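You operate a simulated robot arm through the tools that you are given. There is no shell and no other tool.

You are at the controls of a simulated two-armed robot. One attempt, no reset.

## Task
Open the right orange drawer, fetch the finish card and set it in the inside of the right orange drawer, then shut the drawer. Take the red sign and leave it on top of the cream vent grille. Press the teal gauge button two times. Put the tall green block on top of the teal pad. Fetch the steel cup and set it on the low shelf of the red bench. Open the right table drawer, put the teal felt block in the inside of the right table drawer and shut the drawer again. Open the left cream drawer. The order is free. Set down upright: tall green block, steel cup.

It is judged by the outcome, as a careful person would: the job done as asked, and still so three seconds after it is handed in. It fails if anything else is knocked over, pushed out of place, dropped, spilled or broken.

## Robot
Two 7-joint arms with fingered hands on one trunk, on a base that moves. Base frame: it is fixed to the floor where the robot stands at the start and does not move with it; the origin is under the middle of the robot, x ahead of it, y to its left, z up; the surface under the hand at the start is at about z = 85. Readings come in cm, degrees, newtons and seconds.
The left shoulder is at the start at [7, 14.5, 96.2], the right one opposite. With the tool pointing down near the work surface each hand reaches from about 40 to 78 cm from the robot's upright axis, wherever it stands, measured 20 degrees to its own side. Places, roughly: finish card [-100, -75, 75]; inside of the right orange drawer [80, -30, 70]; inside of the right table drawer [-330, 750, 70]; left cream drawer [450, 590, 70]; low shelf of the red bench [280, 920, 30]; red sign [-150, 75, 100]; right orange drawer [80, -30, 70]; right table drawer [-330, 740, 80]; steel cup (7x7x7 cm) [20, 840, 90]; tall green block [50, 825, 100]; teal felt block (6x5x4 cm) [-10, 830, 90]; teal gauge button [-210, 80, 90]; teal pad (6x8x5 cm) [80, 860, 90]; vent grille (16x11x4 cm) [-120, 90, 90]. Payload 3.5 kg a hand.
The tool frame of a hand sits at the grasp point between the pads (the TCP): z along the fingers, y along the line on which they close. The tips reach 2.5 cm beyond it. The gripper opens to 8.8 cm; its body begins 2.9 cm behind the TCP. The gripper is a hand of 4 fingers: y runs from the thumb to the fingers, the wrist lies at [-1.3, -9.7, -16.2] in the tool frame, and closing takes about 1.5 s.
Orientation is told as [roll, pitch, yaw] about the base's x, y, z axes, in that order, counted from this pose: with the fingers straight down and the wrist toward the robot, the tool's x, y and z point along [0, 1, 0], [1, 0, 0] and [0, 0, -1] of the base frame.

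## Interface
- The arms move only by the tool step_arm. It takes "left_increments", "right_increments" or both (then of equal length, played together; a hand with none holds still); each is a list of rows, each a list of 7 numbers: the shift along the tool's x, y, z in cm, then the turn, a rotation vector about the tool's x, y, z in degrees, then the opening, from 0 (shut) to 1 (fully open). In form: [[tx, ty, tz, rx, ry, rz, hand], ...]. A call has 1 to 20 rows; each row is the pose to reach, as a shift and turn from the pose commanded when the call began, along the tool's axes at that moment. A row lasts 0.2 s, in which the tool goes at most 5 cm and 8.6 degrees; a call with a longer step from one row to the next is refused whole, and so is a gripper value outside its range. A pose out of reach is approached as far as the arm can. The call stops where the force on the tool passes 40 N (or 10 N more than at its start, if that is more) or the arm is blocked; 0.2 s more then pass. The fingers move at their own pace (about 4.5 cm/s each) and stop on an object; they squeeze with about 31 N. The grip force told is the motor's: it shows also when the fingers shut on nothing. Time passes only in rows, and 0.2 s behind the last, so rows that repeat a pose let the fingers close. The reply holds the time, the measured pose of the TCP, the force on the tool along the base axes, the opening and the grip force, in the units named above and with some noise, with the torque about the TCP (base axes, N m) and any sound that the robot's microphone picked up.
- Cameras (640 x 400 px; columns grow to the right, rows downward): "scene" is now at [13.43, 1.49, 127.25]; the picture's right is [0.19, -0.98, 0.00], its down [-0.63, -0.13, -0.76] and it looks along [0.75, 0.15, -0.65] (base axes); focal length 288 px, centre (320, 200). "left" rides on the left gripper at [-6.4, -8.3, -9.8] in its tool frame; the picture's right is [-0.62, -0.37, 0.69], its down [0.71, -0.63, 0.30] and it looks along [0.32, 0.68, 0.65] (tool axes); focal length 265 px, centre (320, 200). "right" rides on the right gripper at [6.4, -8.3, -9.8] in its tool frame; the picture's right is [-0.62, 0.37, -0.69], its down [-0.71, -0.63, 0.30] and it looks along [-0.32, 0.68, 0.65] (tool axes); focal length 265 px, centre (320, 200). There is no depth. A picture from a camera that has moved, and an enlarged one, comes with that camera's place and axes in the base frame and with its lens.
- snapshot(camera): a new picture of that camera. No time passes.
- raise_lower(by): slides the trunk up (or, below 0, down) by that many cm; the arms and the scene camera ride with it, the base frame stays. It gives what a move gives, with no picture.
- drive_base(legs): drives the robot by 1 to 6 legs, each [ahead, left, turn to the left] in cm, cm and degrees, along the robot's own axes; the way and the turn of a leg run together, so that a leg with both is an arc; at most 150 cm and 180 degrees a leg. The arms and the cameras ride along, it lands a little off, and it stops where it bumps. It gives what a move gives.
- preshape(shape, hand): the hand has 4 fingers and takes this shape, open, in about a second: jaw (thumb against the fingers, like two jaws); tri (thumb and two fingers); tip (a fingertip pinch); poke (one finger out to press); point (the index stretched); flat (the hand flat); cup (the hand cupped); fist (a fist). The gripper value then closes the fingers along that shape, each until it touches; the sizes above hold for jaw. It gives what a move gives, with no picture.
- turn_head(pan, tilt): turns the head with the scene camera to pan (to the left, within 86 degrees either way) and tilt (down, from -29 to 69), counted from straight ahead of the robot. It gives what a move gives.
- enlarge(camera, box): a new picture of the part [left, top, right, bottom] of that camera's present view, enlarged. No time passes.
- finish_job(): hands the job in; it is judged then, once.

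Nothing tells you exact positions but the pictures and the camera data. Unless the task says otherwise, let go and move clear before handing in.

The tools are called after ">>>" as name(argument=value, ...) on one line, values as JSON. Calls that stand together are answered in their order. step_arm: Moves the arms, as the interface text tells. Its arguments: {"type":"object","properties":{"left_increments":{"type":"array","items":{"type":"array","items":{"type":"number"}}},"right_increments":{"type":"array","items":{"type":"array","items":{"type":"number"}}}},"required":[]} The other tools are called the same way: raise_lower (by) moves the trunk up or down; preshape (shape, hand) gives the hand a shape; drive_base (legs) drives the base; turn_head (pan, tilt) turns the head that bears the scene camera; snapshot (camera) takes a picture; enlarge (camera, box) takes an enlarged picture of a part of a camera's view; finish_job () hands the job in.

At the start:

```text
clock: 0.0
left_tcp_pos: [44.12, 34.69, 96.17]
left_tool_rot: [0.0, 0.0, 0.0]
left_force: [-0.1, 0.8, -0.3]
left_torque: [0.01, 0.01, -0.01]
left_width: 8.76
left_grip_force: 0.1
left_shape: jaw
right_tcp_pos: [52.92, -17.18, 92.37]
right_tool_rot: [0.0, -0.1, -0.1]
right_force: [-0.2, 0.1, 0.7]
right_torque: [0.02, 0.02, -0.01]
right_width: 8.77
right_grip_force: 0.2
right_shape: jaw
trunk travel left (down, up): [-52.5, 31.5]
robot x, y, heading: [0.05, -0.04, -0.1]
head pan, tilt (commanded): [11.2, 40.3]
```

scene: 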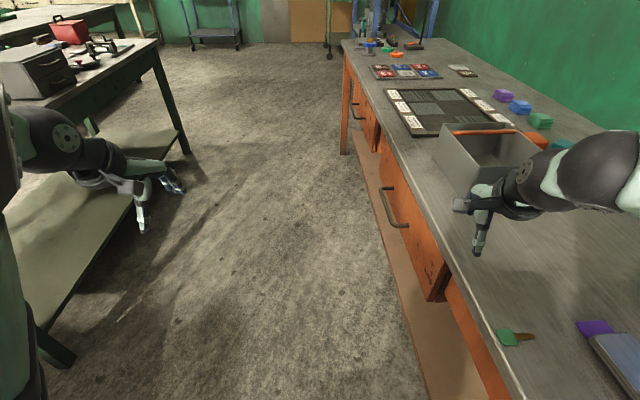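
right: 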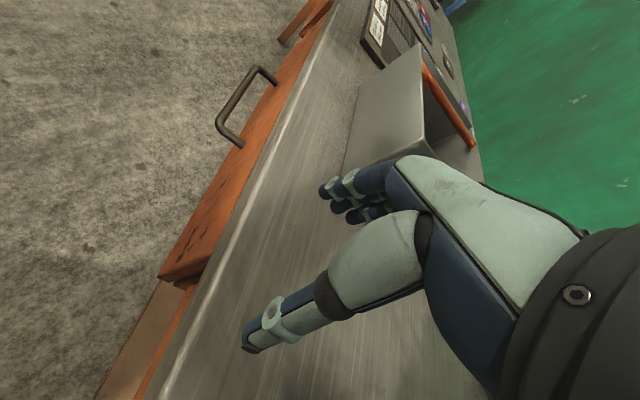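
left: 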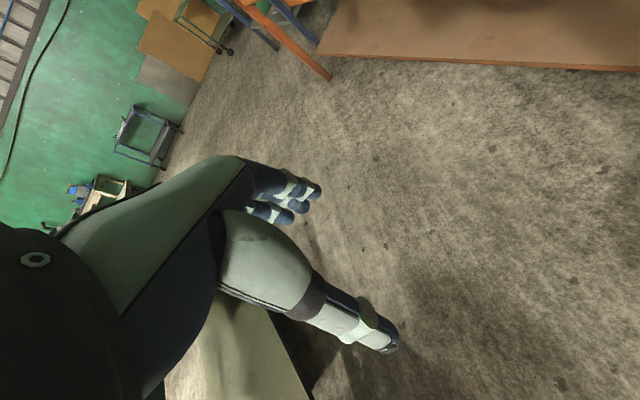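

I see a long orange bench along my right with drawers facing left, and a dark-green table on my left. I'll look around with the head before moving anything.

>>> turn_head(pan=-30, tilt=45)

>>> snapshot(camera="scene")

```text
clock: 1.1
left_tcp_pos: [44.1, 34.76, 96.2]
left_tool_rot: [0.0, 0.1, 0.0]
left_force: [0.3, -0.2, -0.6]
left_torque: [-0.04, 0.0, -0.03]
left_width: 8.77
left_grip_force: 0.1
left_shape: jaw
right_tcp_pos: [52.86, -17.4, 92.55]
right_tool_rot: [0.0, 0.0, 0.0]
right_force: [-0.4, 0.4, -0.4]
right_torque: [-0.01, 0.0, 0.02]
right_width: 8.75
right_grip_force: 0.1
right_shape: jaw
trunk travel left (down, up): [-52.5, 31.5]
robot x, y, heading: [-0.16, -0.29, 0.0]
head pan, tilt (commanded): [-30.0, 45.0]
```

```text
taken
camera scene: at [12.16, -4.22, 126.56], right [-0.5, -0.87, 0.0], down [-0.61, 0.35, -0.71], along [0.61, -0.35, -0.71], focal length 288 px, centre (320, 200)
```

scene: 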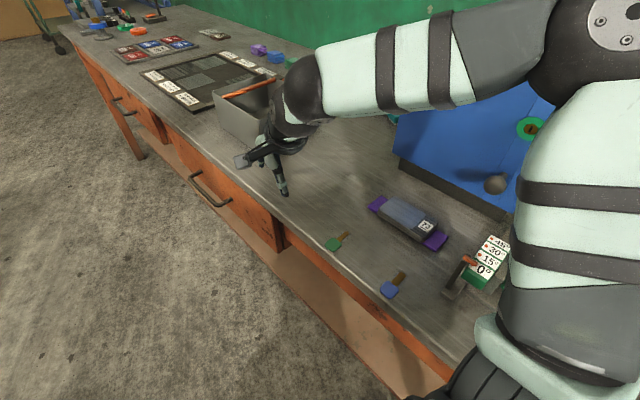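

I see the orange drawer with its bar handle near x≈80, y≈-7. Next I'll look further round to both sides.

>>> turn_head(pan=-86, tilt=35)

>>> snapshot(camera="scene")

>>> turn_head(pan=60, tilt=20)

>>> snapshot(camera="scene")

>>> turn_head(pan=86, tilt=40)

>>> snapshot(camera="scene")

>>> turn_head(pan=10, tilt=10)

>>> snapshot(camera="scene")

```text
clock: 2.3
left_tcp_pos: [44.03, 34.72, 96.21]
left_tool_rot: [0.1, 0.0, 0.0]
left_force: [1.4, 0.2, 0.8]
left_torque: [-0.03, 0.0, 0.02]
left_width: 8.77
left_grip_force: 0.1
left_shape: jaw
right_tcp_pos: [52.84, -17.38, 92.51]
right_tool_rot: [-0.1, 0.0, 0.0]
right_force: [-0.5, 0.0, -0.7]
right_torque: [-0.01, 0.02, -0.04]
right_width: 8.78
right_grip_force: 0.2
right_shape: jaw
trunk travel left (down, up): [-52.5, 31.5]
robot x, y, heading: [0.34, -0.14, 0.0]
head pan, tilt (commanded): [-85.9, 35.0]
```

```text
taken
camera scene: at [5.74, -8.94, 128.04], right [-1.0, -0.07, 0.0], down [-0.04, 0.57, -0.82], along [0.06, -0.82, -0.57], focal length 288 px, centre (320, 200)
```

scene: 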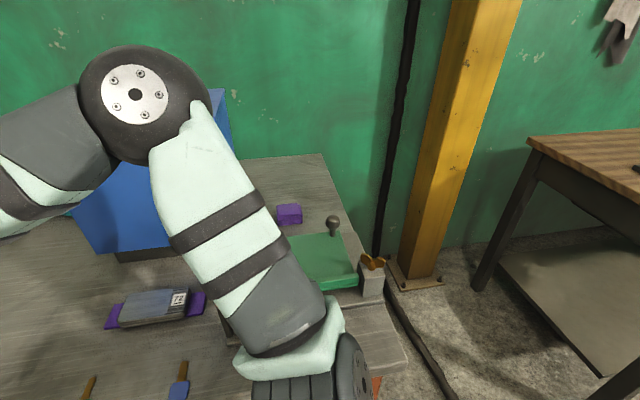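

```text
clock: 4.6
left_tcp_pos: [43.91, 34.68, 96.16]
left_tool_rot: [0.0, -0.1, 0.0]
left_force: [1.4, -0.6, 0.4]
left_torque: [0.0, -0.03, 0.01]
left_width: 8.79
left_grip_force: 0.1
left_shape: jaw
right_tcp_pos: [52.84, -17.42, 92.49]
right_tool_rot: [0.0, 0.0, 0.1]
right_force: [-0.1, 1.4, -0.6]
right_torque: [0.0, 0.01, -0.01]
right_width: 8.76
right_grip_force: 0.0
right_shape: jaw
trunk travel left (down, up): [-52.5, 31.5]
robot x, y, heading: [0.4, -0.18, -0.2]
head pan, tilt (commanded): [60.0, 20.0]
```

```text
taken
camera scene: at [9.77, 7.9, 130.43], right [0.87, -0.5, 0.0], down [-0.17, -0.3, -0.94], along [0.47, 0.81, -0.34], focal length 288 px, centre (320, 200)
```

scene: 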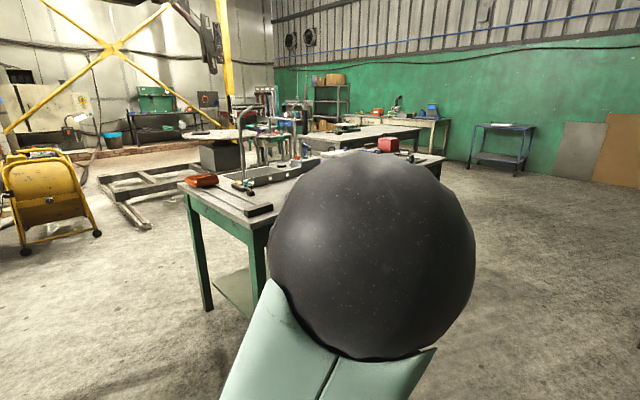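

```text
clock: 5.5
left_tcp_pos: [44.14, 34.71, 96.12]
left_tool_rot: [0.0, 0.0, 0.0]
left_force: [0.4, -0.7, 0.2]
left_torque: [0.02, 0.03, 0.03]
left_width: 8.73
left_grip_force: 0.1
left_shape: jaw
right_tcp_pos: [52.9, -17.37, 92.35]
right_tool_rot: [-0.1, 0.0, 0.0]
right_force: [-0.3, -0.2, 0.0]
right_torque: [0.01, 0.0, -0.01]
right_width: 8.77
right_grip_force: 0.1
right_shape: jaw
trunk travel left (down, up): [-52.5, 31.5]
robot x, y, heading: [-0.18, -0.08, 0.0]
head pan, tilt (commanded): [85.9, 40.0]
```

```text
taken
camera scene: at [5.72, 8.32, 127.29], right [1.0, -0.07, 0.0], down [-0.05, -0.64, -0.77], along [0.05, 0.76, -0.64], focal length 288 px, centre (320, 200)
```

scene: 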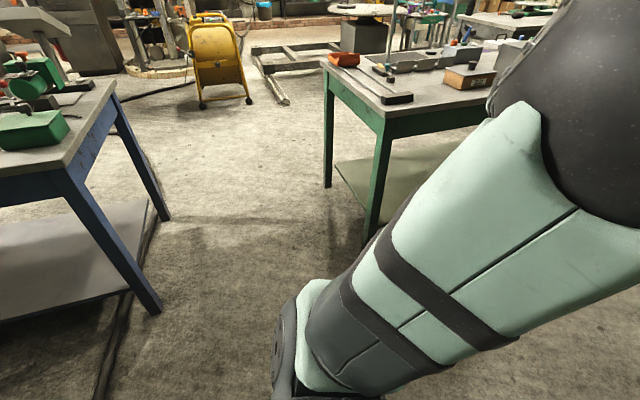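

```text
clock: 7.0
left_tcp_pos: [44.1, 34.75, 96.17]
left_tool_rot: [0.0, 0.0, -0.1]
left_force: [0.0, 0.0, 0.4]
left_torque: [0.01, 0.03, 0.0]
left_width: 8.76
left_grip_force: 0.0
left_shape: jaw
right_tcp_pos: [52.83, -17.23, 92.43]
right_tool_rot: [0.0, 0.0, 0.1]
right_force: [0.4, 0.0, 0.2]
right_torque: [0.0, 0.01, 0.02]
right_width: 8.76
right_grip_force: 0.0
right_shape: jaw
trunk travel left (down, up): [-52.5, 31.5]
robot x, y, heading: [-0.21, 0.24, 0.1]
head pan, tilt (commanded): [10.0, 10.0]
```

```text
taken
camera scene: at [14.27, 1.46, 132.05], right [0.17, -0.98, 0.0], down [-0.17, -0.03, -0.98], along [0.97, 0.17, -0.17], focal length 288 px, centre (320, 200)
```

scene: 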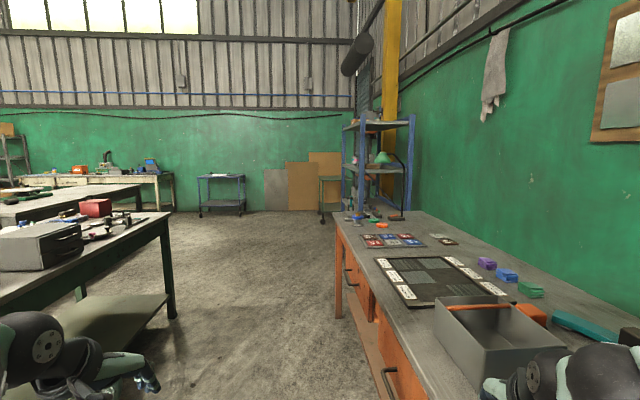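

The bench ends just behind me, with a wooden table behind-right (the card) and a blue table behind-left (sign, grille, gauge). I'll back away from the bench to the left, then turn around to look.

>>> raise_lower(by=10)

>>> drive_base(legs=[[0, 27, 0], [0, 0, 90]])

>>> turn_head(pan=45, tilt=30)

>>> snapshot(camera="scene")

>>> turn_head(pan=80, tilt=30)

>>> snapshot(camera="scene")

```text
clock: 8.3
left_tcp_pos: [43.94, 34.68, 106.1]
left_tool_rot: [0.0, 0.0, 0.0]
left_force: [-0.6, 0.0, 0.2]
left_torque: [0.02, -0.02, 0.03]
left_width: 8.77
left_grip_force: 0.0
left_shape: jaw
right_tcp_pos: [52.82, -17.26, 102.53]
right_tool_rot: [0.0, 0.0, 0.0]
right_force: [0.5, 0.2, 0.0]
right_torque: [0.02, 0.01, -0.03]
right_width: 8.75
right_grip_force: 0.1
right_shape: jaw
trunk travel left (down, up): [-62.5, 21.5]
robot x, y, heading: [0.24, 0.03, -0.1]
head pan, tilt (commanded): [10.0, 10.0]
```

```text
clock: 14.1
left_tcp_pos: [-35.6, 70.14, 106.21]
left_tool_rot: [0.1, -0.1, 90.9]
left_force: [0.0, -0.6, -0.2]
left_torque: [-0.01, -0.01, -0.01]
left_width: 8.77
left_grip_force: 0.0
left_shape: jaw
right_tcp_pos: [16.3, 79.8, 102.43]
right_tool_rot: [-0.1, 0.0, 91.0]
right_force: [0.1, 0.3, -0.4]
right_torque: [0.02, -0.02, -0.06]
right_width: 8.77
right_grip_force: 0.1
right_shape: jaw
trunk travel left (down, up): [-62.5, 21.5]
robot x, y, heading: [-0.08, 26.87, 91.0]
head pan, tilt (commanded): [10.0, 10.0]
```

```text
clock: 15.1
left_tcp_pos: [-35.69, 70.05, 106.27]
left_tool_rot: [-0.1, -0.1, 91.0]
left_force: [-0.8, -0.6, 0.6]
left_torque: [0.03, -0.02, 0.02]
left_width: 8.75
left_grip_force: 0.0
left_shape: jaw
right_tcp_pos: [16.41, 79.88, 102.52]
right_tool_rot: [0.0, -0.1, 91.0]
right_force: [0.6, 0.7, -0.4]
right_torque: [-0.02, -0.02, -0.02]
right_width: 8.77
right_grip_force: 0.0
right_shape: jaw
trunk travel left (down, up): [-62.5, 21.5]
robot x, y, heading: [0.06, 26.24, 90.9]
head pan, tilt (commanded): [45.0, 30.0]
```

```text
taken
camera scene: at [-6.64, 37.81, 138.83], right [0.7, 0.72, 0.0], down [0.36, -0.35, -0.87], along [-0.62, 0.6, -0.5], focal length 288 px, centre (320, 200)
```

scene: 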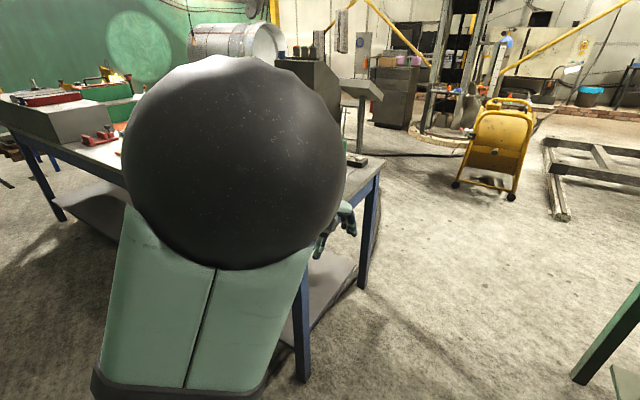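

```text
clock: 16.1
left_tcp_pos: [-35.67, 70.1, 106.23]
left_tool_rot: [0.0, 0.0, 90.9]
left_force: [-0.3, -0.3, 0.1]
left_torque: [0.01, -0.04, -0.01]
left_width: 8.78
left_grip_force: 0.0
left_shape: jaw
right_tcp_pos: [16.36, 79.7, 102.43]
right_tool_rot: [0.0, -0.1, 91.0]
right_force: [0.5, -0.3, 0.2]
right_torque: [0.03, -0.01, -0.02]
right_width: 8.73
right_grip_force: 0.0
right_shape: jaw
trunk travel left (down, up): [-62.5, 21.5]
robot x, y, heading: [0.1, 26.78, 90.9]
head pan, tilt (commanded): [80.0, 30.0]
```

```text
taken
camera scene: at [-9.08, 32.95, 138.82], right [0.16, 0.99, 0.0], down [0.49, -0.08, -0.87], along [-0.86, 0.14, -0.5], focal length 288 px, centre (320, 200)
```

scene: 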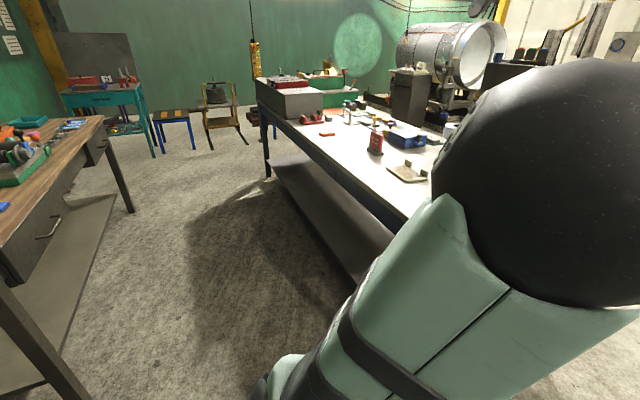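

The whole room is turned about 14° from my base axes: the blue table's front edge runs from about (-87,73) to (-183,49). I'll square up to that table and strafe along it to the sign and grille.

>>> drive_base(legs=[[0, 0, 13.5], [0, 110, 0]])

>>> turn_head(pan=0, tilt=35)

>>> snapshot(camera="scene")

>>> turn_head(pan=45, tilt=30)

>>> snapshot(camera="scene")

```text
clock: 22.5
left_tcp_pos: [-149.92, 34.6, 106.27]
left_tool_rot: [-0.1, 0.0, 103.9]
left_force: [-0.3, -0.5, 0.4]
left_torque: [-0.03, -0.03, -0.02]
left_width: 8.75
left_grip_force: 0.0
left_shape: jaw
right_tcp_pos: [-101.35, 55.55, 102.41]
right_tool_rot: [0.0, -0.1, 103.8]
right_force: [1.2, -0.1, 0.6]
right_torque: [-0.02, -0.01, 0.03]
right_width: 8.76
right_grip_force: 0.1
right_shape: jaw
trunk travel left (down, up): [-62.5, 21.5]
robot x, y, heading: [-105.74, -0.12, 103.7]
head pan, tilt (commanded): [80.0, 30.0]
```

```text
clock: 24.0
left_tcp_pos: [-149.87, 34.46, 106.23]
left_tool_rot: [0.0, 0.1, 103.8]
left_force: [0.2, -0.6, 0.4]
left_torque: [-0.02, -0.03, -0.03]
left_width: 8.76
left_grip_force: 0.1
left_shape: jaw
right_tcp_pos: [-101.4, 55.44, 102.43]
right_tool_rot: [0.0, -0.1, 103.8]
right_force: [0.3, -0.4, -0.7]
right_torque: [0.01, -0.02, -0.03]
right_width: 8.76
right_grip_force: 0.0
right_shape: jaw
trunk travel left (down, up): [-62.5, 21.5]
robot x, y, heading: [-105.71, 0.15, 103.8]
head pan, tilt (commanded): [0.0, 35.0]
```

```text
taken
camera scene: at [-108.85, 13.25, 138.04], right [0.97, 0.24, 0.0], down [0.14, -0.56, -0.82], along [-0.2, 0.8, -0.57], focal length 288 px, centre (320, 200)
```

scene: 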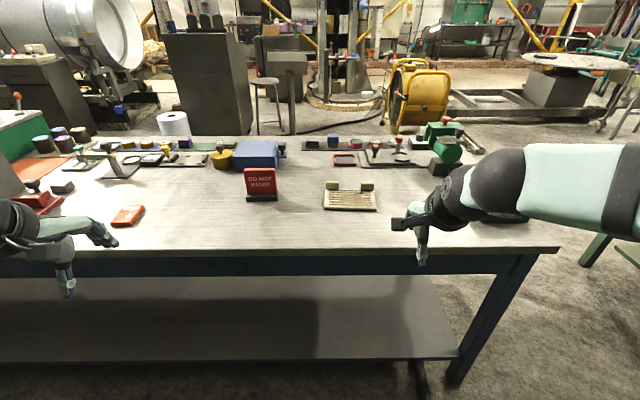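

```text
clock: 25.1
left_tcp_pos: [-149.93, 34.48, 106.23]
left_tool_rot: [0.0, 0.0, 103.8]
left_force: [-0.7, 0.7, 0.3]
left_torque: [-0.01, 0.02, -0.01]
left_width: 8.77
left_grip_force: 0.0
left_shape: jaw
right_tcp_pos: [-101.51, 55.46, 102.48]
right_tool_rot: [-0.1, 0.0, 103.8]
right_force: [0.4, -0.2, 0.2]
right_torque: [0.0, 0.02, 0.01]
right_width: 8.76
right_grip_force: 0.0
right_shape: jaw
trunk travel left (down, up): [-62.5, 21.5]
robot x, y, heading: [-105.71, -0.01, 103.7]
head pan, tilt (commanded): [45.0, 30.0]
```

```text
taken
camera scene: at [-114.48, 9.4, 138.82], right [0.52, 0.85, 0.0], down [0.43, -0.26, -0.87], along [-0.74, 0.45, -0.5], focal length 288 px, centre (320, 200)
```

scene: 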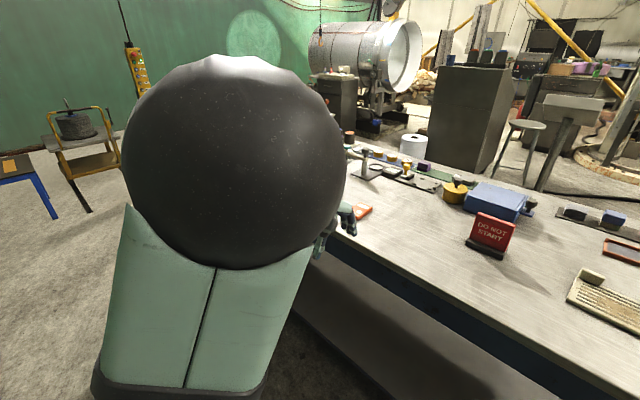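

I see the red "DO NOT START" sign standing on a black foot, with the cream grille (two olive knobs on its far edge) to its right. I'll enlarge the view to measure both.

>>> turn_head(pan=0, tilt=40)

>>> enlarge(camera="scene", box=[220, 120, 420, 245])

>>> turn_head(pan=60, tilt=20)

>>> snapshot(camera="left")

```text
clock: 26.3
left_tcp_pos: [-149.94, 34.53, 106.13]
left_tool_rot: [0.0, 0.0, 103.8]
left_force: [-0.6, 0.4, 0.0]
left_torque: [-0.02, -0.03, -0.02]
left_width: 8.75
left_grip_force: 0.1
left_shape: jaw
right_tcp_pos: [-101.32, 55.46, 102.44]
right_tool_rot: [0.0, 0.0, 103.8]
right_force: [-0.7, 0.5, 0.1]
right_torque: [-0.02, 0.01, -0.02]
right_width: 8.75
right_grip_force: 0.0
right_shape: jaw
trunk travel left (down, up): [-62.5, 21.5]
robot x, y, heading: [-105.74, 0.17, 103.8]
head pan, tilt (commanded): [0.0, 40.0]
```

```text
3.20 times, centred on (320, 182) of scene
camera zoom: at [-108.78, 12.96, 137.29], right [0.97, 0.24, 0.0], down [0.15, -0.62, -0.77], along [-0.18, 0.74, -0.64], focal length 922 px, centre (320, 256)
```

zoom: 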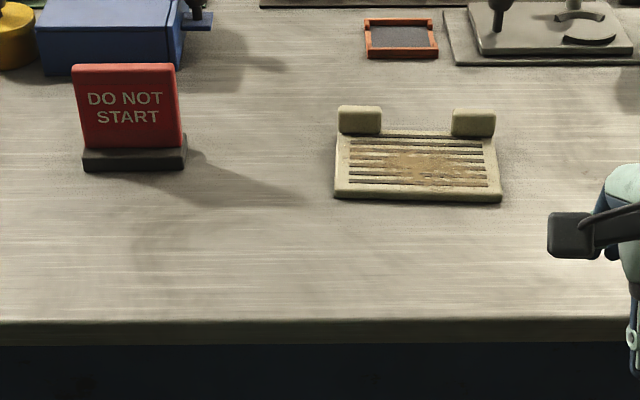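

```text
clock: 27.6
left_tcp_pos: [-149.86, 34.5, 106.14]
left_tool_rot: [0.0, 0.0, 103.9]
left_force: [0.0, 0.3, 1.6]
left_torque: [-0.03, -0.01, 0.01]
left_width: 8.74
left_grip_force: 0.2
left_shape: jaw
right_tcp_pos: [-101.46, 55.55, 102.38]
right_tool_rot: [0.0, -0.1, 103.9]
right_force: [0.4, -0.6, -0.5]
right_torque: [-0.02, 0.0, 0.0]
right_width: 8.77
right_grip_force: 0.0
right_shape: jaw
trunk travel left (down, up): [-62.5, 21.5]
robot x, y, heading: [-105.28, 0.13, 103.6]
head pan, tilt (commanded): [60.0, 20.0]
```

```text
taken
camera left: at [-141.52, 27.98, 116.05], right [0.69, -0.21, -0.69], down [-0.54, -0.78, -0.3], along [-0.48, 0.59, -0.65], focal length 265 px, centre (320, 200)
```

left: 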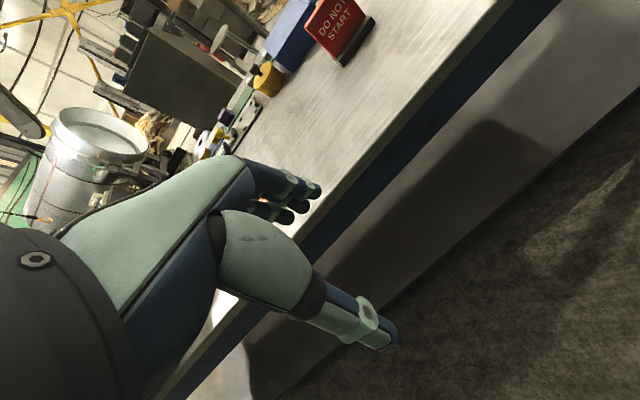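

The sign stands near (-145, 84) with its plate facing me, and the grille's clear louvered area is centred near (-117, 88). I'll check the sign's thickness from the wrist camera.

>>> enlarge(camera="left", box=[260, 0, 420, 100])

>>> turn_head(pan=70, tilt=10)

>>> snapshot(camera="scene")

>>> turn_head(pan=28, tilt=30)

>>> snapshot(camera="scene")

```text
4.00 times, centred on (340, 50) of left
camera zoom: at [-141.52, 27.98, 116.05], right [0.69, -0.21, -0.69], down [-0.54, -0.78, -0.3], along [-0.48, 0.59, -0.65], focal length 1062 px, centre (240, 800)
```

zoom: 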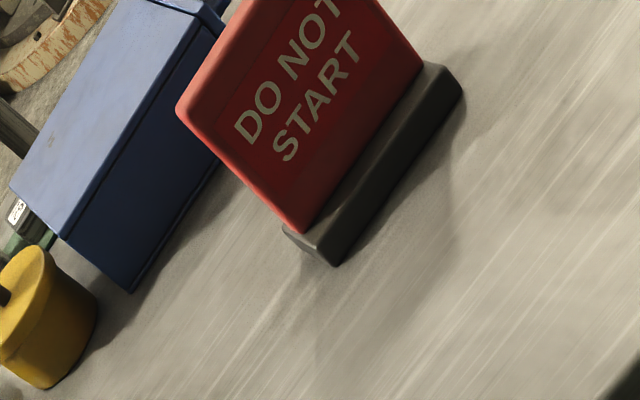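

```text
clock: 28.3
left_tcp_pos: [-149.94, 34.38, 106.17]
left_tool_rot: [0.0, 0.0, 103.8]
left_force: [-0.2, 0.0, -0.5]
left_torque: [-0.01, -0.02, 0.01]
left_width: 8.76
left_grip_force: 0.1
left_shape: jaw
right_tcp_pos: [-101.3, 55.48, 102.54]
right_tool_rot: [0.0, 0.0, 103.8]
right_force: [-0.7, -0.2, 0.2]
right_torque: [0.0, -0.03, 0.0]
right_width: 8.74
right_grip_force: 0.0
right_shape: jaw
trunk travel left (down, up): [-62.5, 21.5]
robot x, y, heading: [-105.6, -0.02, 103.9]
head pan, tilt (commanded): [70.0, 10.0]
```

```text
taken
camera scene: at [-115.99, 5.71, 142.05], right [0.11, 0.99, 0.0], down [0.17, -0.02, -0.98], along [-0.98, 0.11, -0.17], focal length 288 px, centre (320, 200)
```

scene: 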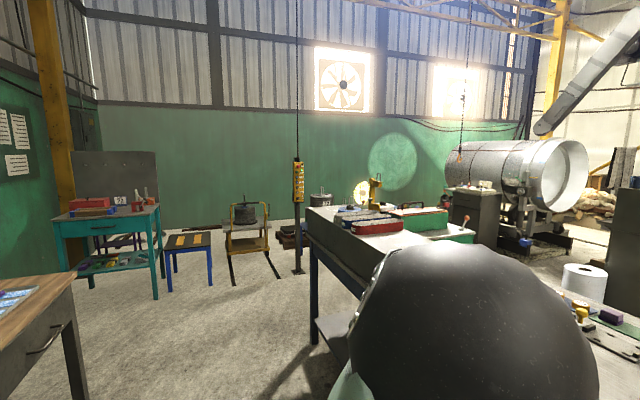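

```text
clock: 29.4
left_tcp_pos: [-149.94, 34.46, 106.19]
left_tool_rot: [0.1, 0.0, 103.8]
left_force: [-0.8, 0.4, -0.3]
left_torque: [0.02, -0.02, -0.02]
left_width: 8.77
left_grip_force: 0.1
left_shape: jaw
right_tcp_pos: [-101.41, 55.43, 102.47]
right_tool_rot: [0.0, 0.0, 103.8]
right_force: [0.5, -0.4, -0.5]
right_torque: [-0.01, 0.01, -0.02]
right_width: 8.77
right_grip_force: 0.0
right_shape: jaw
trunk travel left (down, up): [-62.5, 21.5]
robot x, y, heading: [-106.24, -0.18, 103.9]
head pan, tilt (commanded): [28.0, 30.0]
```

```text
taken
camera scene: at [-112.78, 11.44, 138.83], right [0.74, 0.67, 0.0], down [0.33, -0.37, -0.87], along [-0.58, 0.65, -0.5], focal length 288 px, centre (320, 200)
```

scene: 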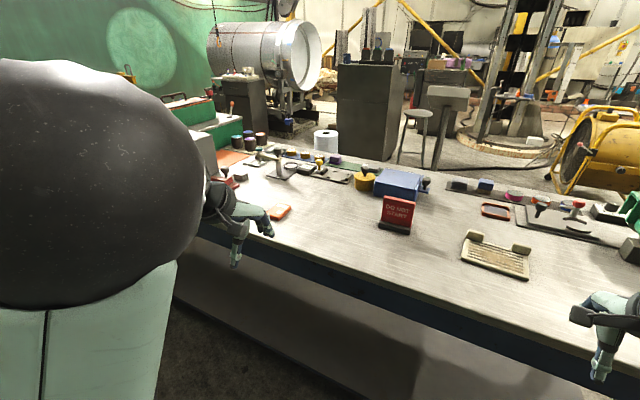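

The sign's base is about 10 cm wide and 4 cm deep, with the plate rising to z≈96. I'll move up to the table and use the right hand to take the plate from above.

>>> drive_base(legs=[[0, 18, 0], [28, 0, 0]])

>>> turn_head(pan=0, tilt=50)

>>> snapshot(camera="scene")

>>> snapshot(camera="right")

```text
clock: 32.5
left_tcp_pos: [-174.17, 57.78, 106.24]
left_tool_rot: [0.1, 0.0, 103.8]
left_force: [1.1, -0.2, 0.4]
left_torque: [0.04, -0.03, 0.01]
left_width: 8.75
left_grip_force: 0.0
left_shape: jaw
right_tcp_pos: [-125.67, 78.94, 102.55]
right_tool_rot: [0.0, -0.1, 103.8]
right_force: [0.1, 0.4, 0.2]
right_torque: [0.02, -0.03, -0.02]
right_width: 8.76
right_grip_force: 0.0
right_shape: jaw
trunk travel left (down, up): [-62.5, 21.5]
robot x, y, heading: [-129.81, 23.61, 103.7]
head pan, tilt (commanded): [28.0, 30.0]
```

```text
clock: 33.4
left_tcp_pos: [-174.18, 57.9, 106.23]
left_tool_rot: [0.0, 0.0, 103.7]
left_force: [0.2, 0.4, -0.1]
left_torque: [0.02, 0.01, 0.03]
left_width: 8.77
left_grip_force: 0.0
left_shape: jaw
right_tcp_pos: [-125.78, 78.87, 102.5]
right_tool_rot: [0.0, 0.1, 103.9]
right_force: [-0.6, -0.1, -0.8]
right_torque: [0.02, -0.01, 0.0]
right_width: 8.77
right_grip_force: 0.2
right_shape: jaw
trunk travel left (down, up): [-62.5, 21.5]
robot x, y, heading: [-129.67, 23.6, 103.8]
head pan, tilt (commanded): [0.0, 50.0]
```

```text
taken
camera scene: at [-132.93, 35.62, 135.88], right [0.97, 0.24, 0.0], down [0.18, -0.74, -0.64], along [-0.15, 0.62, -0.77], focal length 288 px, centre (320, 200)
```

scene: 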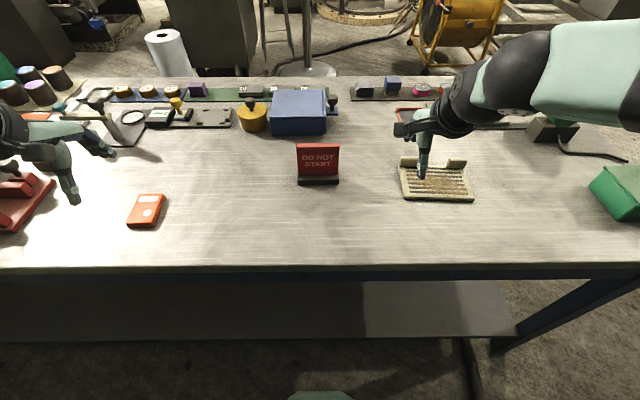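

```text
taken
camera right: at [-129.98, 69.38, 112.42], right [0.51, 0.51, 0.69], down [0.84, -0.44, -0.3], along [0.15, 0.74, -0.65], focal length 265 px, centre (320, 200)
```

right: 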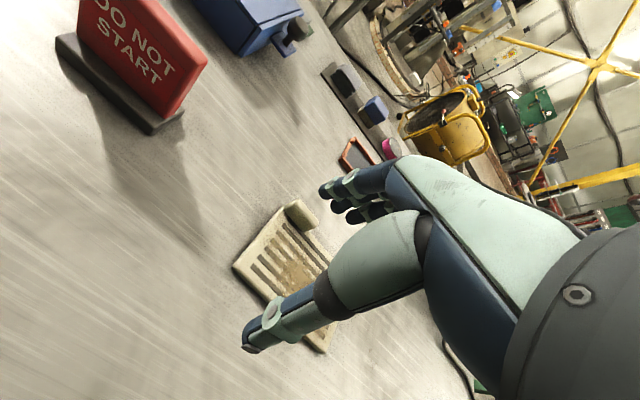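

The hand hangs above the grille and the sign is to its left. I'll zoom in for exact measures of the sign and grille.

>>> enlarge(camera="scene", box=[270, 125, 350, 205])

>>> enlarge(camera="scene", box=[380, 130, 500, 210])

>>> enlarge(camera="right", box=[40, 0, 240, 150])

```text
5.00 times, centred on (310, 165) of scene
camera zoom: at [-132.93, 35.62, 135.88], right [0.97, 0.24, 0.0], down [0.18, -0.74, -0.64], along [-0.15, 0.62, -0.77], focal length 1442 px, centre (370, 375)
```

zoom: 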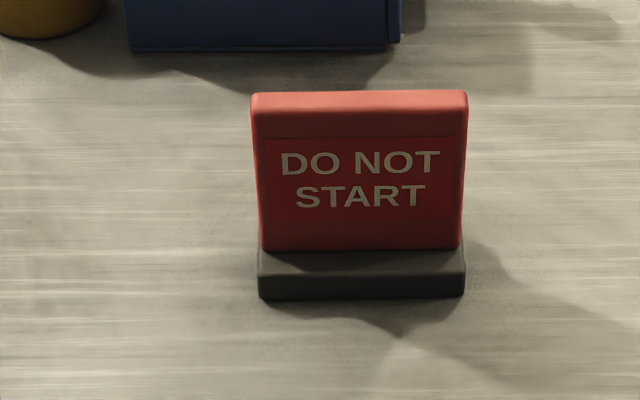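

```text
5.00 times, centred on (440, 170) of scene
camera zoom: at [-132.93, 35.62, 135.88], right [0.97, 0.24, 0.0], down [0.18, -0.74, -0.64], along [-0.15, 0.62, -0.77], focal length 1442 px, centre (-280, 350)
```

zoom: 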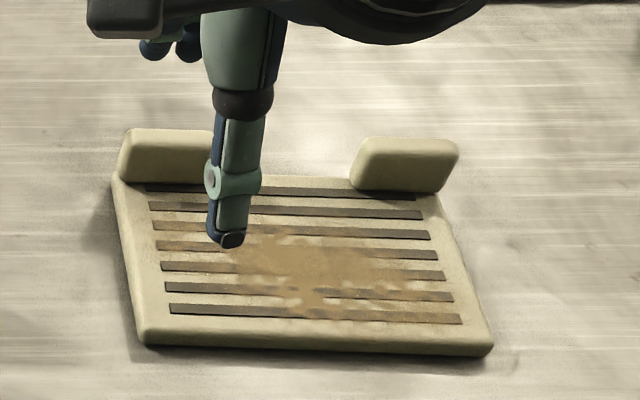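

```text
2.67 times, centred on (140, 75) of right
camera zoom: at [-129.98, 69.38, 112.42], right [0.51, 0.51, 0.69], down [0.84, -0.44, -0.3], along [0.15, 0.74, -0.65], focal length 708 px, centre (800, 533)
```

zoom: 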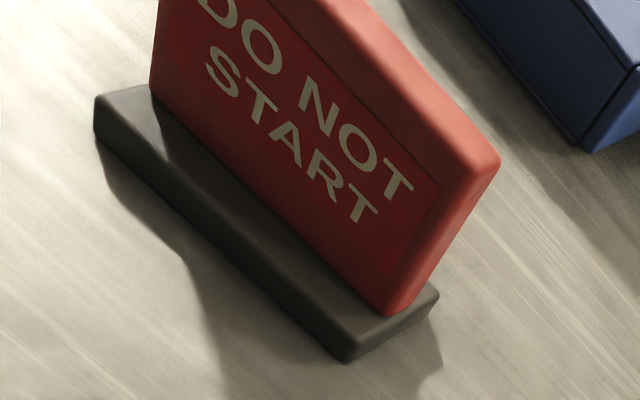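

The sign plate is about 2 cm thick, centred at (-145.4, 84.3) with its top at z≈95; its target spot on the grille is (-117.5, 88.1). I'll bring the right hand above the plate.

>>> step_arm(right_increments=[[3, 1.65, 0, 0, 0, 0, 1], [6, 3.3, 0, 0, 0, 0, 1], [9, 4.95, 0, 0, 0, 0, 1], [12, 6.6, 0, 0, 0, 0, 1], [15, 8.25, 0, 0, 0, 0, 1], [17.75, 9.9, 0, 0, 0, 0, 1], [17.75, 9.9, 0, 0, 0, 0, 1]])

>>> snapshot(camera="scene")

>>> snapshot(camera="right")

```text
clock: 35.0
left_tcp_pos: [-174.19, 57.87, 106.18]
left_tool_rot: [0.0, 0.0, 103.8]
left_force: [-0.6, 0.2, -0.6]
left_torque: [-0.03, -0.02, 0.01]
left_width: 8.77
left_grip_force: 0.1
left_shape: jaw
right_tcp_pos: [-145.33, 84.39, 102.37]
right_tool_rot: [-0.1, 0.0, 103.7]
right_force: [-0.1, 0.3, 0.0]
right_torque: [-0.02, 0.02, -0.02]
right_width: 8.76
right_grip_force: 0.1
right_shape: jaw
trunk travel left (down, up): [-62.5, 21.5]
robot x, y, heading: [-130.2, 23.57, 103.7]
head pan, tilt (commanded): [0.0, 50.0]
```

```text
taken
camera scene: at [-132.84, 35.63, 135.87], right [0.97, 0.24, 0.0], down [0.18, -0.74, -0.64], along [-0.15, 0.62, -0.77], focal length 288 px, centre (320, 200)
```

scene: 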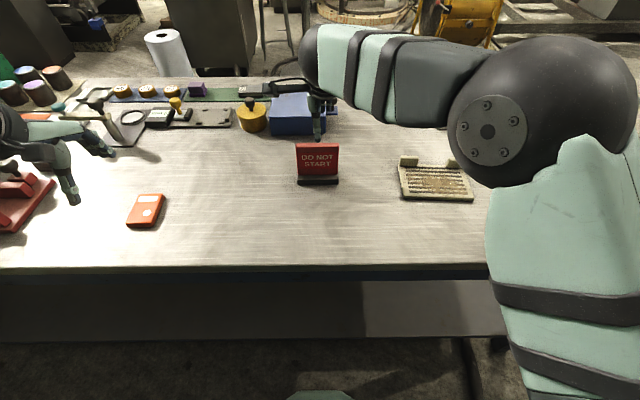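

```text
taken
camera right: at [-149.57, 74.78, 112.39], right [0.51, 0.51, 0.69], down [0.84, -0.44, -0.3], along [0.15, 0.74, -0.65], focal length 265 px, centre (320, 200)
```

right: 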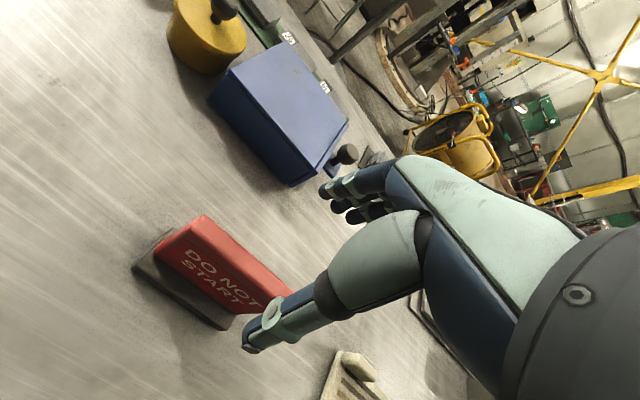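

The hand straddles the plate with the thumb on my side. I'll descend and grip.

>>> step_arm(right_increments=[[0, 0, 2.5, 0, 0, 0, 1], [0, 0, 5, 0, 0, 0, 1], [0, 0, 7.5, 0, 0, 0, 1], [0, 0, 9, 0, 0, 0, 1], [0, 0, 10.3, 0, 0, 0, 1], [0, 0, 10.3, 0, 0, 0, 1]])

>>> snapshot(camera="right")

>>> enlarge(camera="scene", box=[260, 75, 380, 205])

```text
clock: 36.4
left_tcp_pos: [-174.29, 57.93, 106.17]
left_tool_rot: [0.1, 0.1, 103.7]
left_force: [0.1, 0.3, 0.5]
left_torque: [0.04, 0.03, 0.04]
left_width: 8.73
left_grip_force: 0.1
left_shape: jaw
right_tcp_pos: [-145.32, 84.41, 92.02]
right_tool_rot: [0.0, 0.0, 103.8]
right_force: [0.4, -0.7, -0.8]
right_torque: [0.0, 0.04, 0.02]
right_width: 8.77
right_grip_force: 0.0
right_shape: jaw
trunk travel left (down, up): [-62.5, 21.5]
robot x, y, heading: [-129.9, 23.52, 104.0]
head pan, tilt (commanded): [0.0, 50.0]
```

```text
taken
camera right: at [-149.59, 74.85, 102.13], right [0.51, 0.51, 0.69], down [0.84, -0.44, -0.3], along [0.15, 0.74, -0.65], focal length 265 px, centre (320, 200)
```

right: 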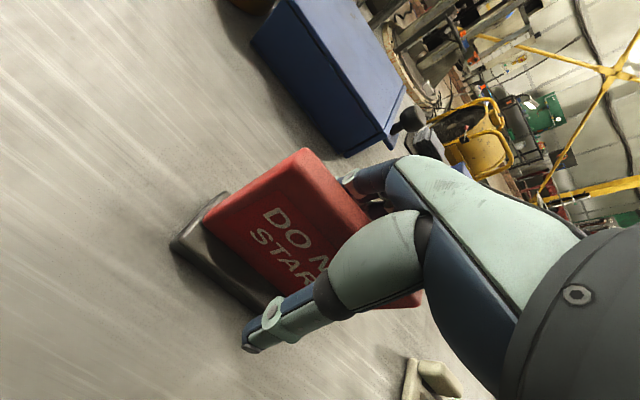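

```text
3.08 times, centred on (320, 140) of scene
camera zoom: at [-132.94, 35.65, 135.87], right [0.97, 0.24, 0.0], down [0.18, -0.74, -0.64], along [-0.15, 0.62, -0.77], focal length 887 px, centre (320, 385)
```

zoom: 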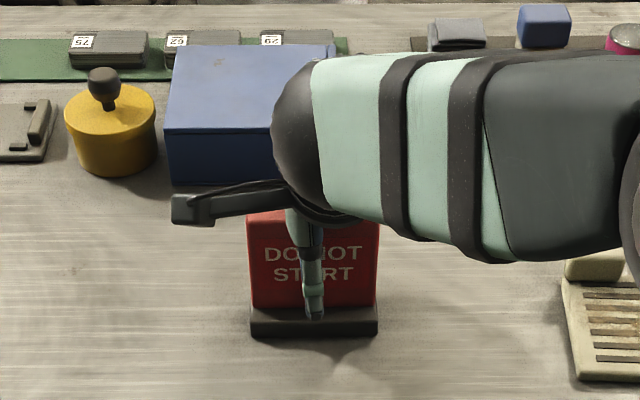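

The thumb is centred on the plate. I'll close the hand, then lift a little.

>>> step_arm(right_increments=[[0, 0, 0, 0, 0, 0, 0], [0, 0, 0, 0, 0, 0, 0], [0, 0, 0, 0, 0, 0, 0], [0, 0, 0, 0, 0, 0, 0], [0, 0, 0, 0, 0, 0, 0], [0, 0, 0, 0, 0, 0, 0], [0, 0, 0, 0, 0, 0, 0], [0, 0, 0, 0, 0, 0, 0]])

>>> snapshot(camera="right")

```text
clock: 38.2
left_tcp_pos: [-174.2, 57.85, 106.24]
left_tool_rot: [0.0, 0.0, 103.8]
left_force: [-0.5, 0.4, -0.1]
left_torque: [0.02, 0.0, 0.01]
left_width: 8.76
left_grip_force: 0.1
left_shape: jaw
right_tcp_pos: [-145.41, 84.44, 92.21]
right_tool_rot: [0.0, 0.0, 103.8]
right_force: [-0.3, -0.1, -0.3]
right_torque: [0.0, 0.03, 0.02]
right_width: 0.93
right_grip_force: 30.6
right_shape: jaw
trunk travel left (down, up): [-62.5, 21.5]
robot x, y, heading: [-130.01, 23.7, 104.0]
head pan, tilt (commanded): [0.0, 50.0]
```

```text
taken
camera right: at [-149.59, 74.86, 102.13], right [0.51, 0.51, 0.69], down [0.84, -0.44, -0.3], along [0.15, 0.74, -0.65], focal length 265 px, centre (320, 200)
```

right: 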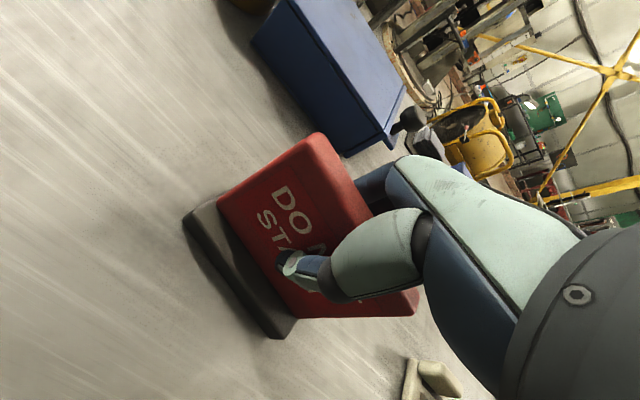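

The sign is gripped (about 1 cm opening). I'll lift it and check.

>>> step_arm(right_increments=[[0, 0, -1.5, 0, 0, 0, 0], [0, 0, -3, 0, 0, 0, 0], [0, 0, -5, 0, 0, 0, 0], [0, 0, -7, 0, 0, 0, 0], [0, 0, -8, 0, 0, 0, 0]])

>>> snapshot(camera="right")

>>> snapshot(camera="scene")

```text
clock: 39.4
left_tcp_pos: [-174.3, 58.0, 106.31]
left_tool_rot: [0.0, 0.0, 103.9]
left_force: [-0.2, 0.3, -1.5]
left_torque: [0.0, 0.01, 0.0]
left_width: 8.79
left_grip_force: 0.0
left_shape: jaw
right_tcp_pos: [-145.51, 84.31, 100.34]
right_tool_rot: [0.1, 0.0, 103.8]
right_force: [0.7, -0.4, -1.2]
right_torque: [-0.01, 0.0, -0.02]
right_width: 0.91
right_grip_force: 31.1
right_shape: jaw
trunk travel left (down, up): [-62.5, 21.5]
robot x, y, heading: [-130.16, 23.11, 103.8]
head pan, tilt (commanded): [0.0, 50.0]
```

```text
taken
camera right: at [-149.71, 74.82, 110.17], right [0.51, 0.51, 0.69], down [0.84, -0.44, -0.3], along [0.15, 0.74, -0.65], focal length 265 px, centre (320, 200)
```

right: 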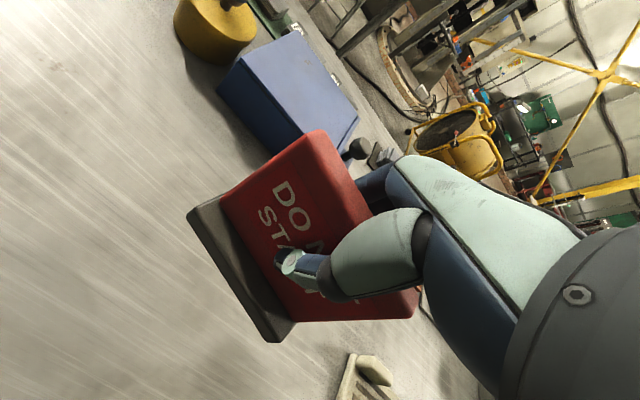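

```text
taken
camera scene: at [-132.95, 35.67, 135.87], right [0.97, 0.24, 0.0], down [0.18, -0.74, -0.64], along [-0.15, 0.62, -0.77], focal length 288 px, centre (320, 200)
```

scene: 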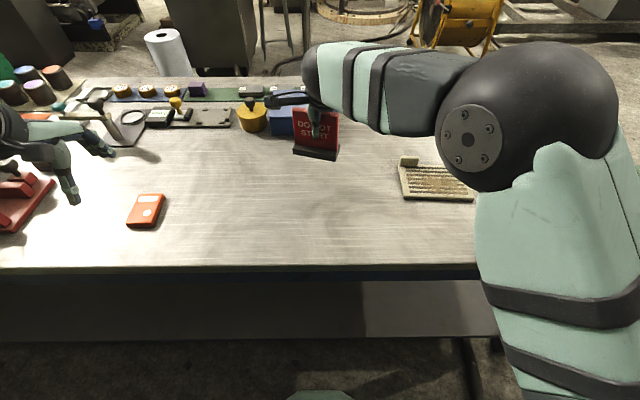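

The sign is in the air; it looks turned a little in the grip. I'll zoom to check its tilt.

>>> enlarge(camera="scene", box=[270, 75, 370, 175])

>>> enlarge(camera="right", box=[160, 100, 460, 360])

```text
4.00 times, centred on (320, 125) of scene
camera zoom: at [-132.95, 35.67, 135.87], right [0.97, 0.24, 0.0], down [0.18, -0.74, -0.64], along [-0.15, 0.62, -0.77], focal length 1153 px, centre (320, 500)
```

zoom: 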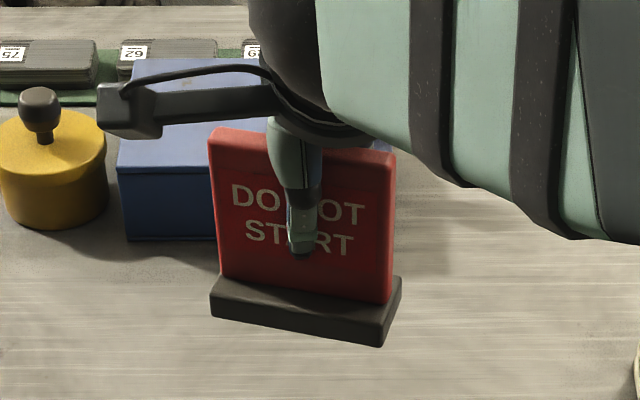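

```text
1.54 times, centred on (310, 230) of right
camera zoom: at [-149.71, 74.82, 110.17], right [0.51, 0.51, 0.69], down [0.84, -0.44, -0.3], along [0.15, 0.74, -0.65], focal length 408 px, centre (335, 154)
```

zoom: 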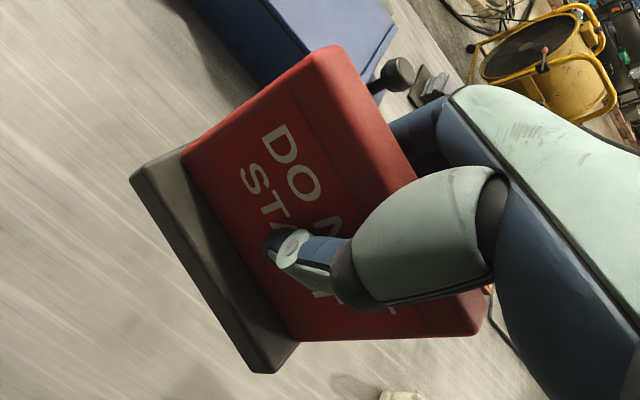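

The sign has yawed about -14.5° in the grip but hangs level. I'll carry it over the grille and turn the hand +11.5° so that it lines up with the grille.

>>> step_arm(right_increments=[[-2.8, -0.3, 0, 0, 0, -1.2, 0], [-5.6, -0.6, 0, 0, 0, -2.4, 0], [-8.5, -0.9, 0, 0, 0, -3.5, 0], [-11.3, -1.2, 0, 0, 0, -4.7, 0], [-14.1, -1.5, 0, 0, 0, -5.8, 0], [-17, -1.75, 0, 0, 0, -7, 0], [-19.8, -2.05, 0, 0, 0, -8.2, 0], [-22.6, -2.35, 0, 0, 0, -9.3, 0], [-25.4, -2.6, 0, 0, 0, -10.4, 0], [-28.2, -2.9, 0, 0, 0, -11.5, 0], [-28.2, -2.9, 0, 0, 0, -11.5, 0]])

>>> snapshot(camera="scene")

>>> snapshot(camera="right")

```text
clock: 41.8
left_tcp_pos: [-174.25, 57.87, 106.19]
left_tool_rot: [0.0, 0.1, 103.8]
left_force: [0.3, -0.2, 0.0]
left_torque: [-0.02, -0.01, -0.02]
left_width: 8.73
left_grip_force: 0.0
left_shape: jaw
right_tcp_pos: [-117.12, 88.43, 100.27]
right_tool_rot: [0.0, -0.1, 115.3]
right_force: [0.6, 0.6, -2.2]
right_torque: [-0.01, 0.01, 0.01]
right_width: 0.92
right_grip_force: 30.6
right_shape: jaw
trunk travel left (down, up): [-62.5, 21.5]
robot x, y, heading: [-130.21, 23.61, 103.7]
head pan, tilt (commanded): [0.0, 50.0]
```

```text
taken
camera scene: at [-133.0, 35.68, 135.86], right [0.97, 0.24, 0.0], down [0.18, -0.74, -0.64], along [-0.15, 0.62, -0.77], focal length 288 px, centre (320, 200)
```

scene: 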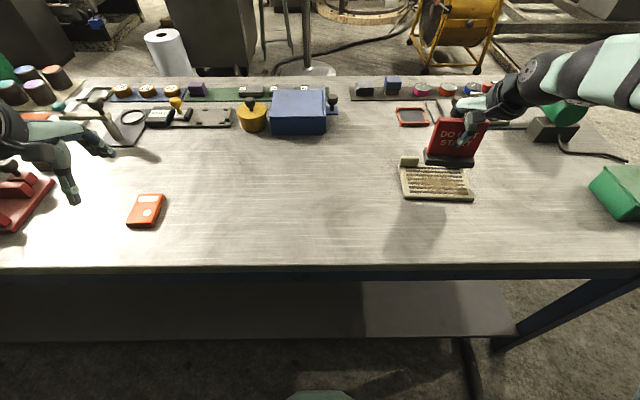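

```text
taken
camera right: at [-119.41, 78.24, 110.2], right [0.4, 0.6, 0.69], down [0.92, -0.26, -0.3], along [0.0, 0.76, -0.65], focal length 265 px, centre (320, 200)
```

right: 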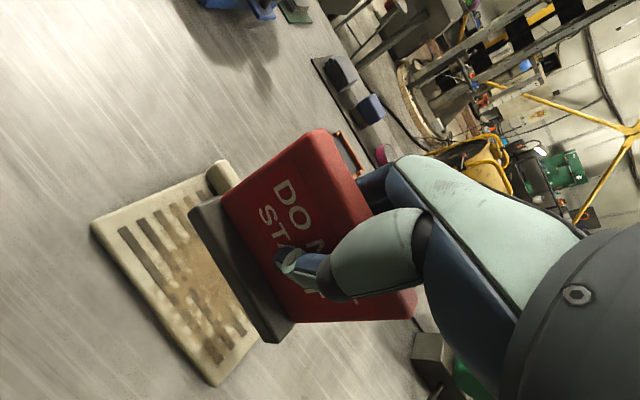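

The sign is over the grille. I'll zoom to check its alignment before lowering.

>>> enlarge(camera="scene", box=[390, 100, 510, 210])

```text
3.64 times, centred on (450, 155) of scene
camera zoom: at [-133.0, 35.68, 135.86], right [0.97, 0.24, 0.0], down [0.18, -0.74, -0.64], along [-0.15, 0.62, -0.77], focal length 1048 px, centre (-153, 364)
```

zoom: 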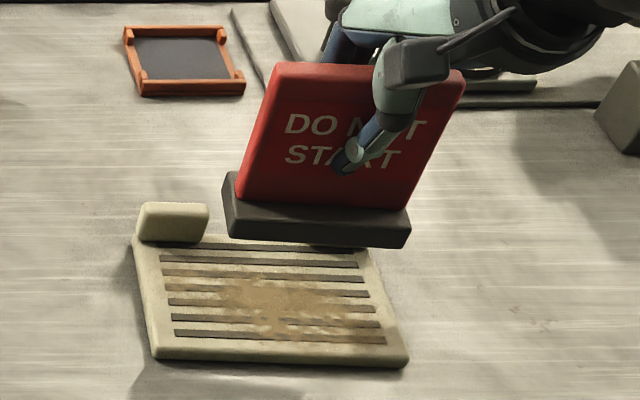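

Aligned within about 2°, and the base sits 2.6–7.3 cm behind the grille's front edge, clear of the knobs. I'll lower it until contact.

>>> step_arm(right_increments=[[0, 0, 1.5, 0, 0, 0, 0], [0, 0, 3, 0, 0, 0, 0], [0, 0, 4.5, 0, 0, 0, 0], [0, 0, 5.5, 0, 0, 0, 0], [0, 0, 5.9, 0, 0, 0, 0], [0, 0, 5.9, 0, 0, 0, 0]])

>>> enlarge(camera="scene", box=[390, 100, 510, 210])

```text
clock: 43.2
left_tcp_pos: [-174.29, 57.96, 106.24]
left_tool_rot: [0.0, -0.1, 103.8]
left_force: [-0.2, 0.1, -0.4]
left_torque: [0.07, 0.02, -0.02]
left_width: 8.77
left_grip_force: 0.1
left_shape: jaw
right_tcp_pos: [-117.37, 88.22, 94.22]
right_tool_rot: [-0.1, -0.1, 115.3]
right_force: [1.3, 0.2, -0.5]
right_torque: [0.01, 0.0, 0.03]
right_width: 0.93
right_grip_force: 30.5
right_shape: jaw
trunk travel left (down, up): [-62.5, 21.5]
robot x, y, heading: [-130.47, 23.51, 103.9]
head pan, tilt (commanded): [0.0, 50.0]
```

```text
3.64 times, centred on (450, 155) of scene
camera zoom: at [-132.92, 35.68, 135.87], right [0.97, 0.24, 0.0], down [0.18, -0.74, -0.64], along [-0.15, 0.62, -0.77], focal length 1048 px, centre (-153, 364)
```

zoom: 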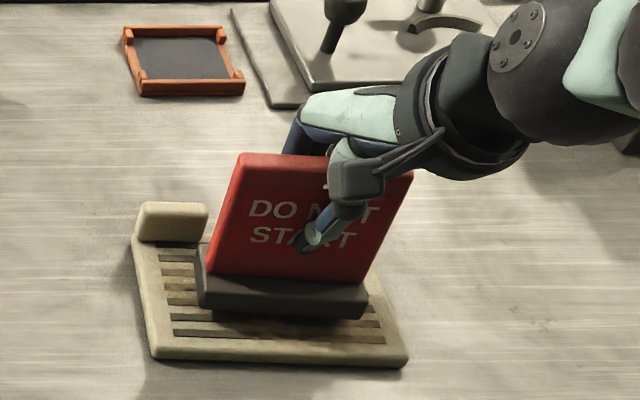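

Nearly touching and clear of the left knob. I'll lower in small steps until I feel contact.

>>> step_arm(right_increments=[[0, 0, 0.3, 0, 0, 0, 0], [0, 0, 0.5, 0, 0, 0, 0], [0, 0, 0.7, 0, 0, 0, 0], [0, 0, 0.7, 0, 0, 0, 0]])

>>> enlarge(camera="scene", box=[390, 100, 510, 210])

```text
clock: 44.2
left_tcp_pos: [-174.26, 57.87, 106.21]
left_tool_rot: [0.1, 0.0, 104.0]
left_force: [-0.3, 0.2, -0.9]
left_torque: [0.01, 0.01, 0.01]
left_width: 8.79
left_grip_force: 0.1
left_shape: jaw
right_tcp_pos: [-117.26, 88.22, 93.5]
right_tool_rot: [-0.1, 0.0, 115.3]
right_force: [0.4, 0.3, -1.0]
right_torque: [-0.02, 0.03, 0.02]
right_width: 0.93
right_grip_force: 31.0
right_shape: jaw
trunk travel left (down, up): [-62.5, 21.5]
robot x, y, heading: [-129.87, 23.7, 104.0]
head pan, tilt (commanded): [0.0, 50.0]
```

```text
3.64 times, centred on (450, 155) of scene
camera zoom: at [-132.92, 35.68, 135.87], right [0.97, 0.24, 0.0], down [0.18, -0.74, -0.64], along [-0.15, 0.62, -0.77], focal length 1048 px, centre (-153, 364)
```

zoom: 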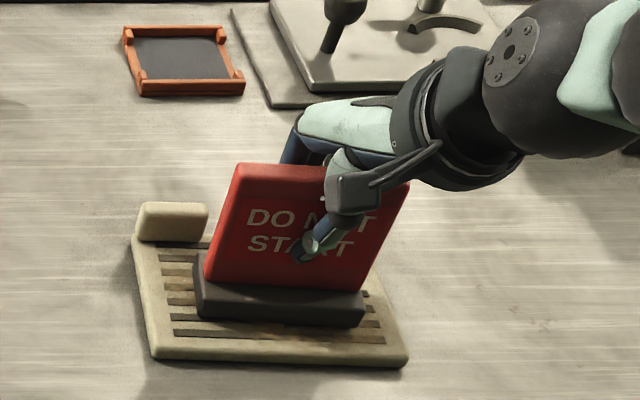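

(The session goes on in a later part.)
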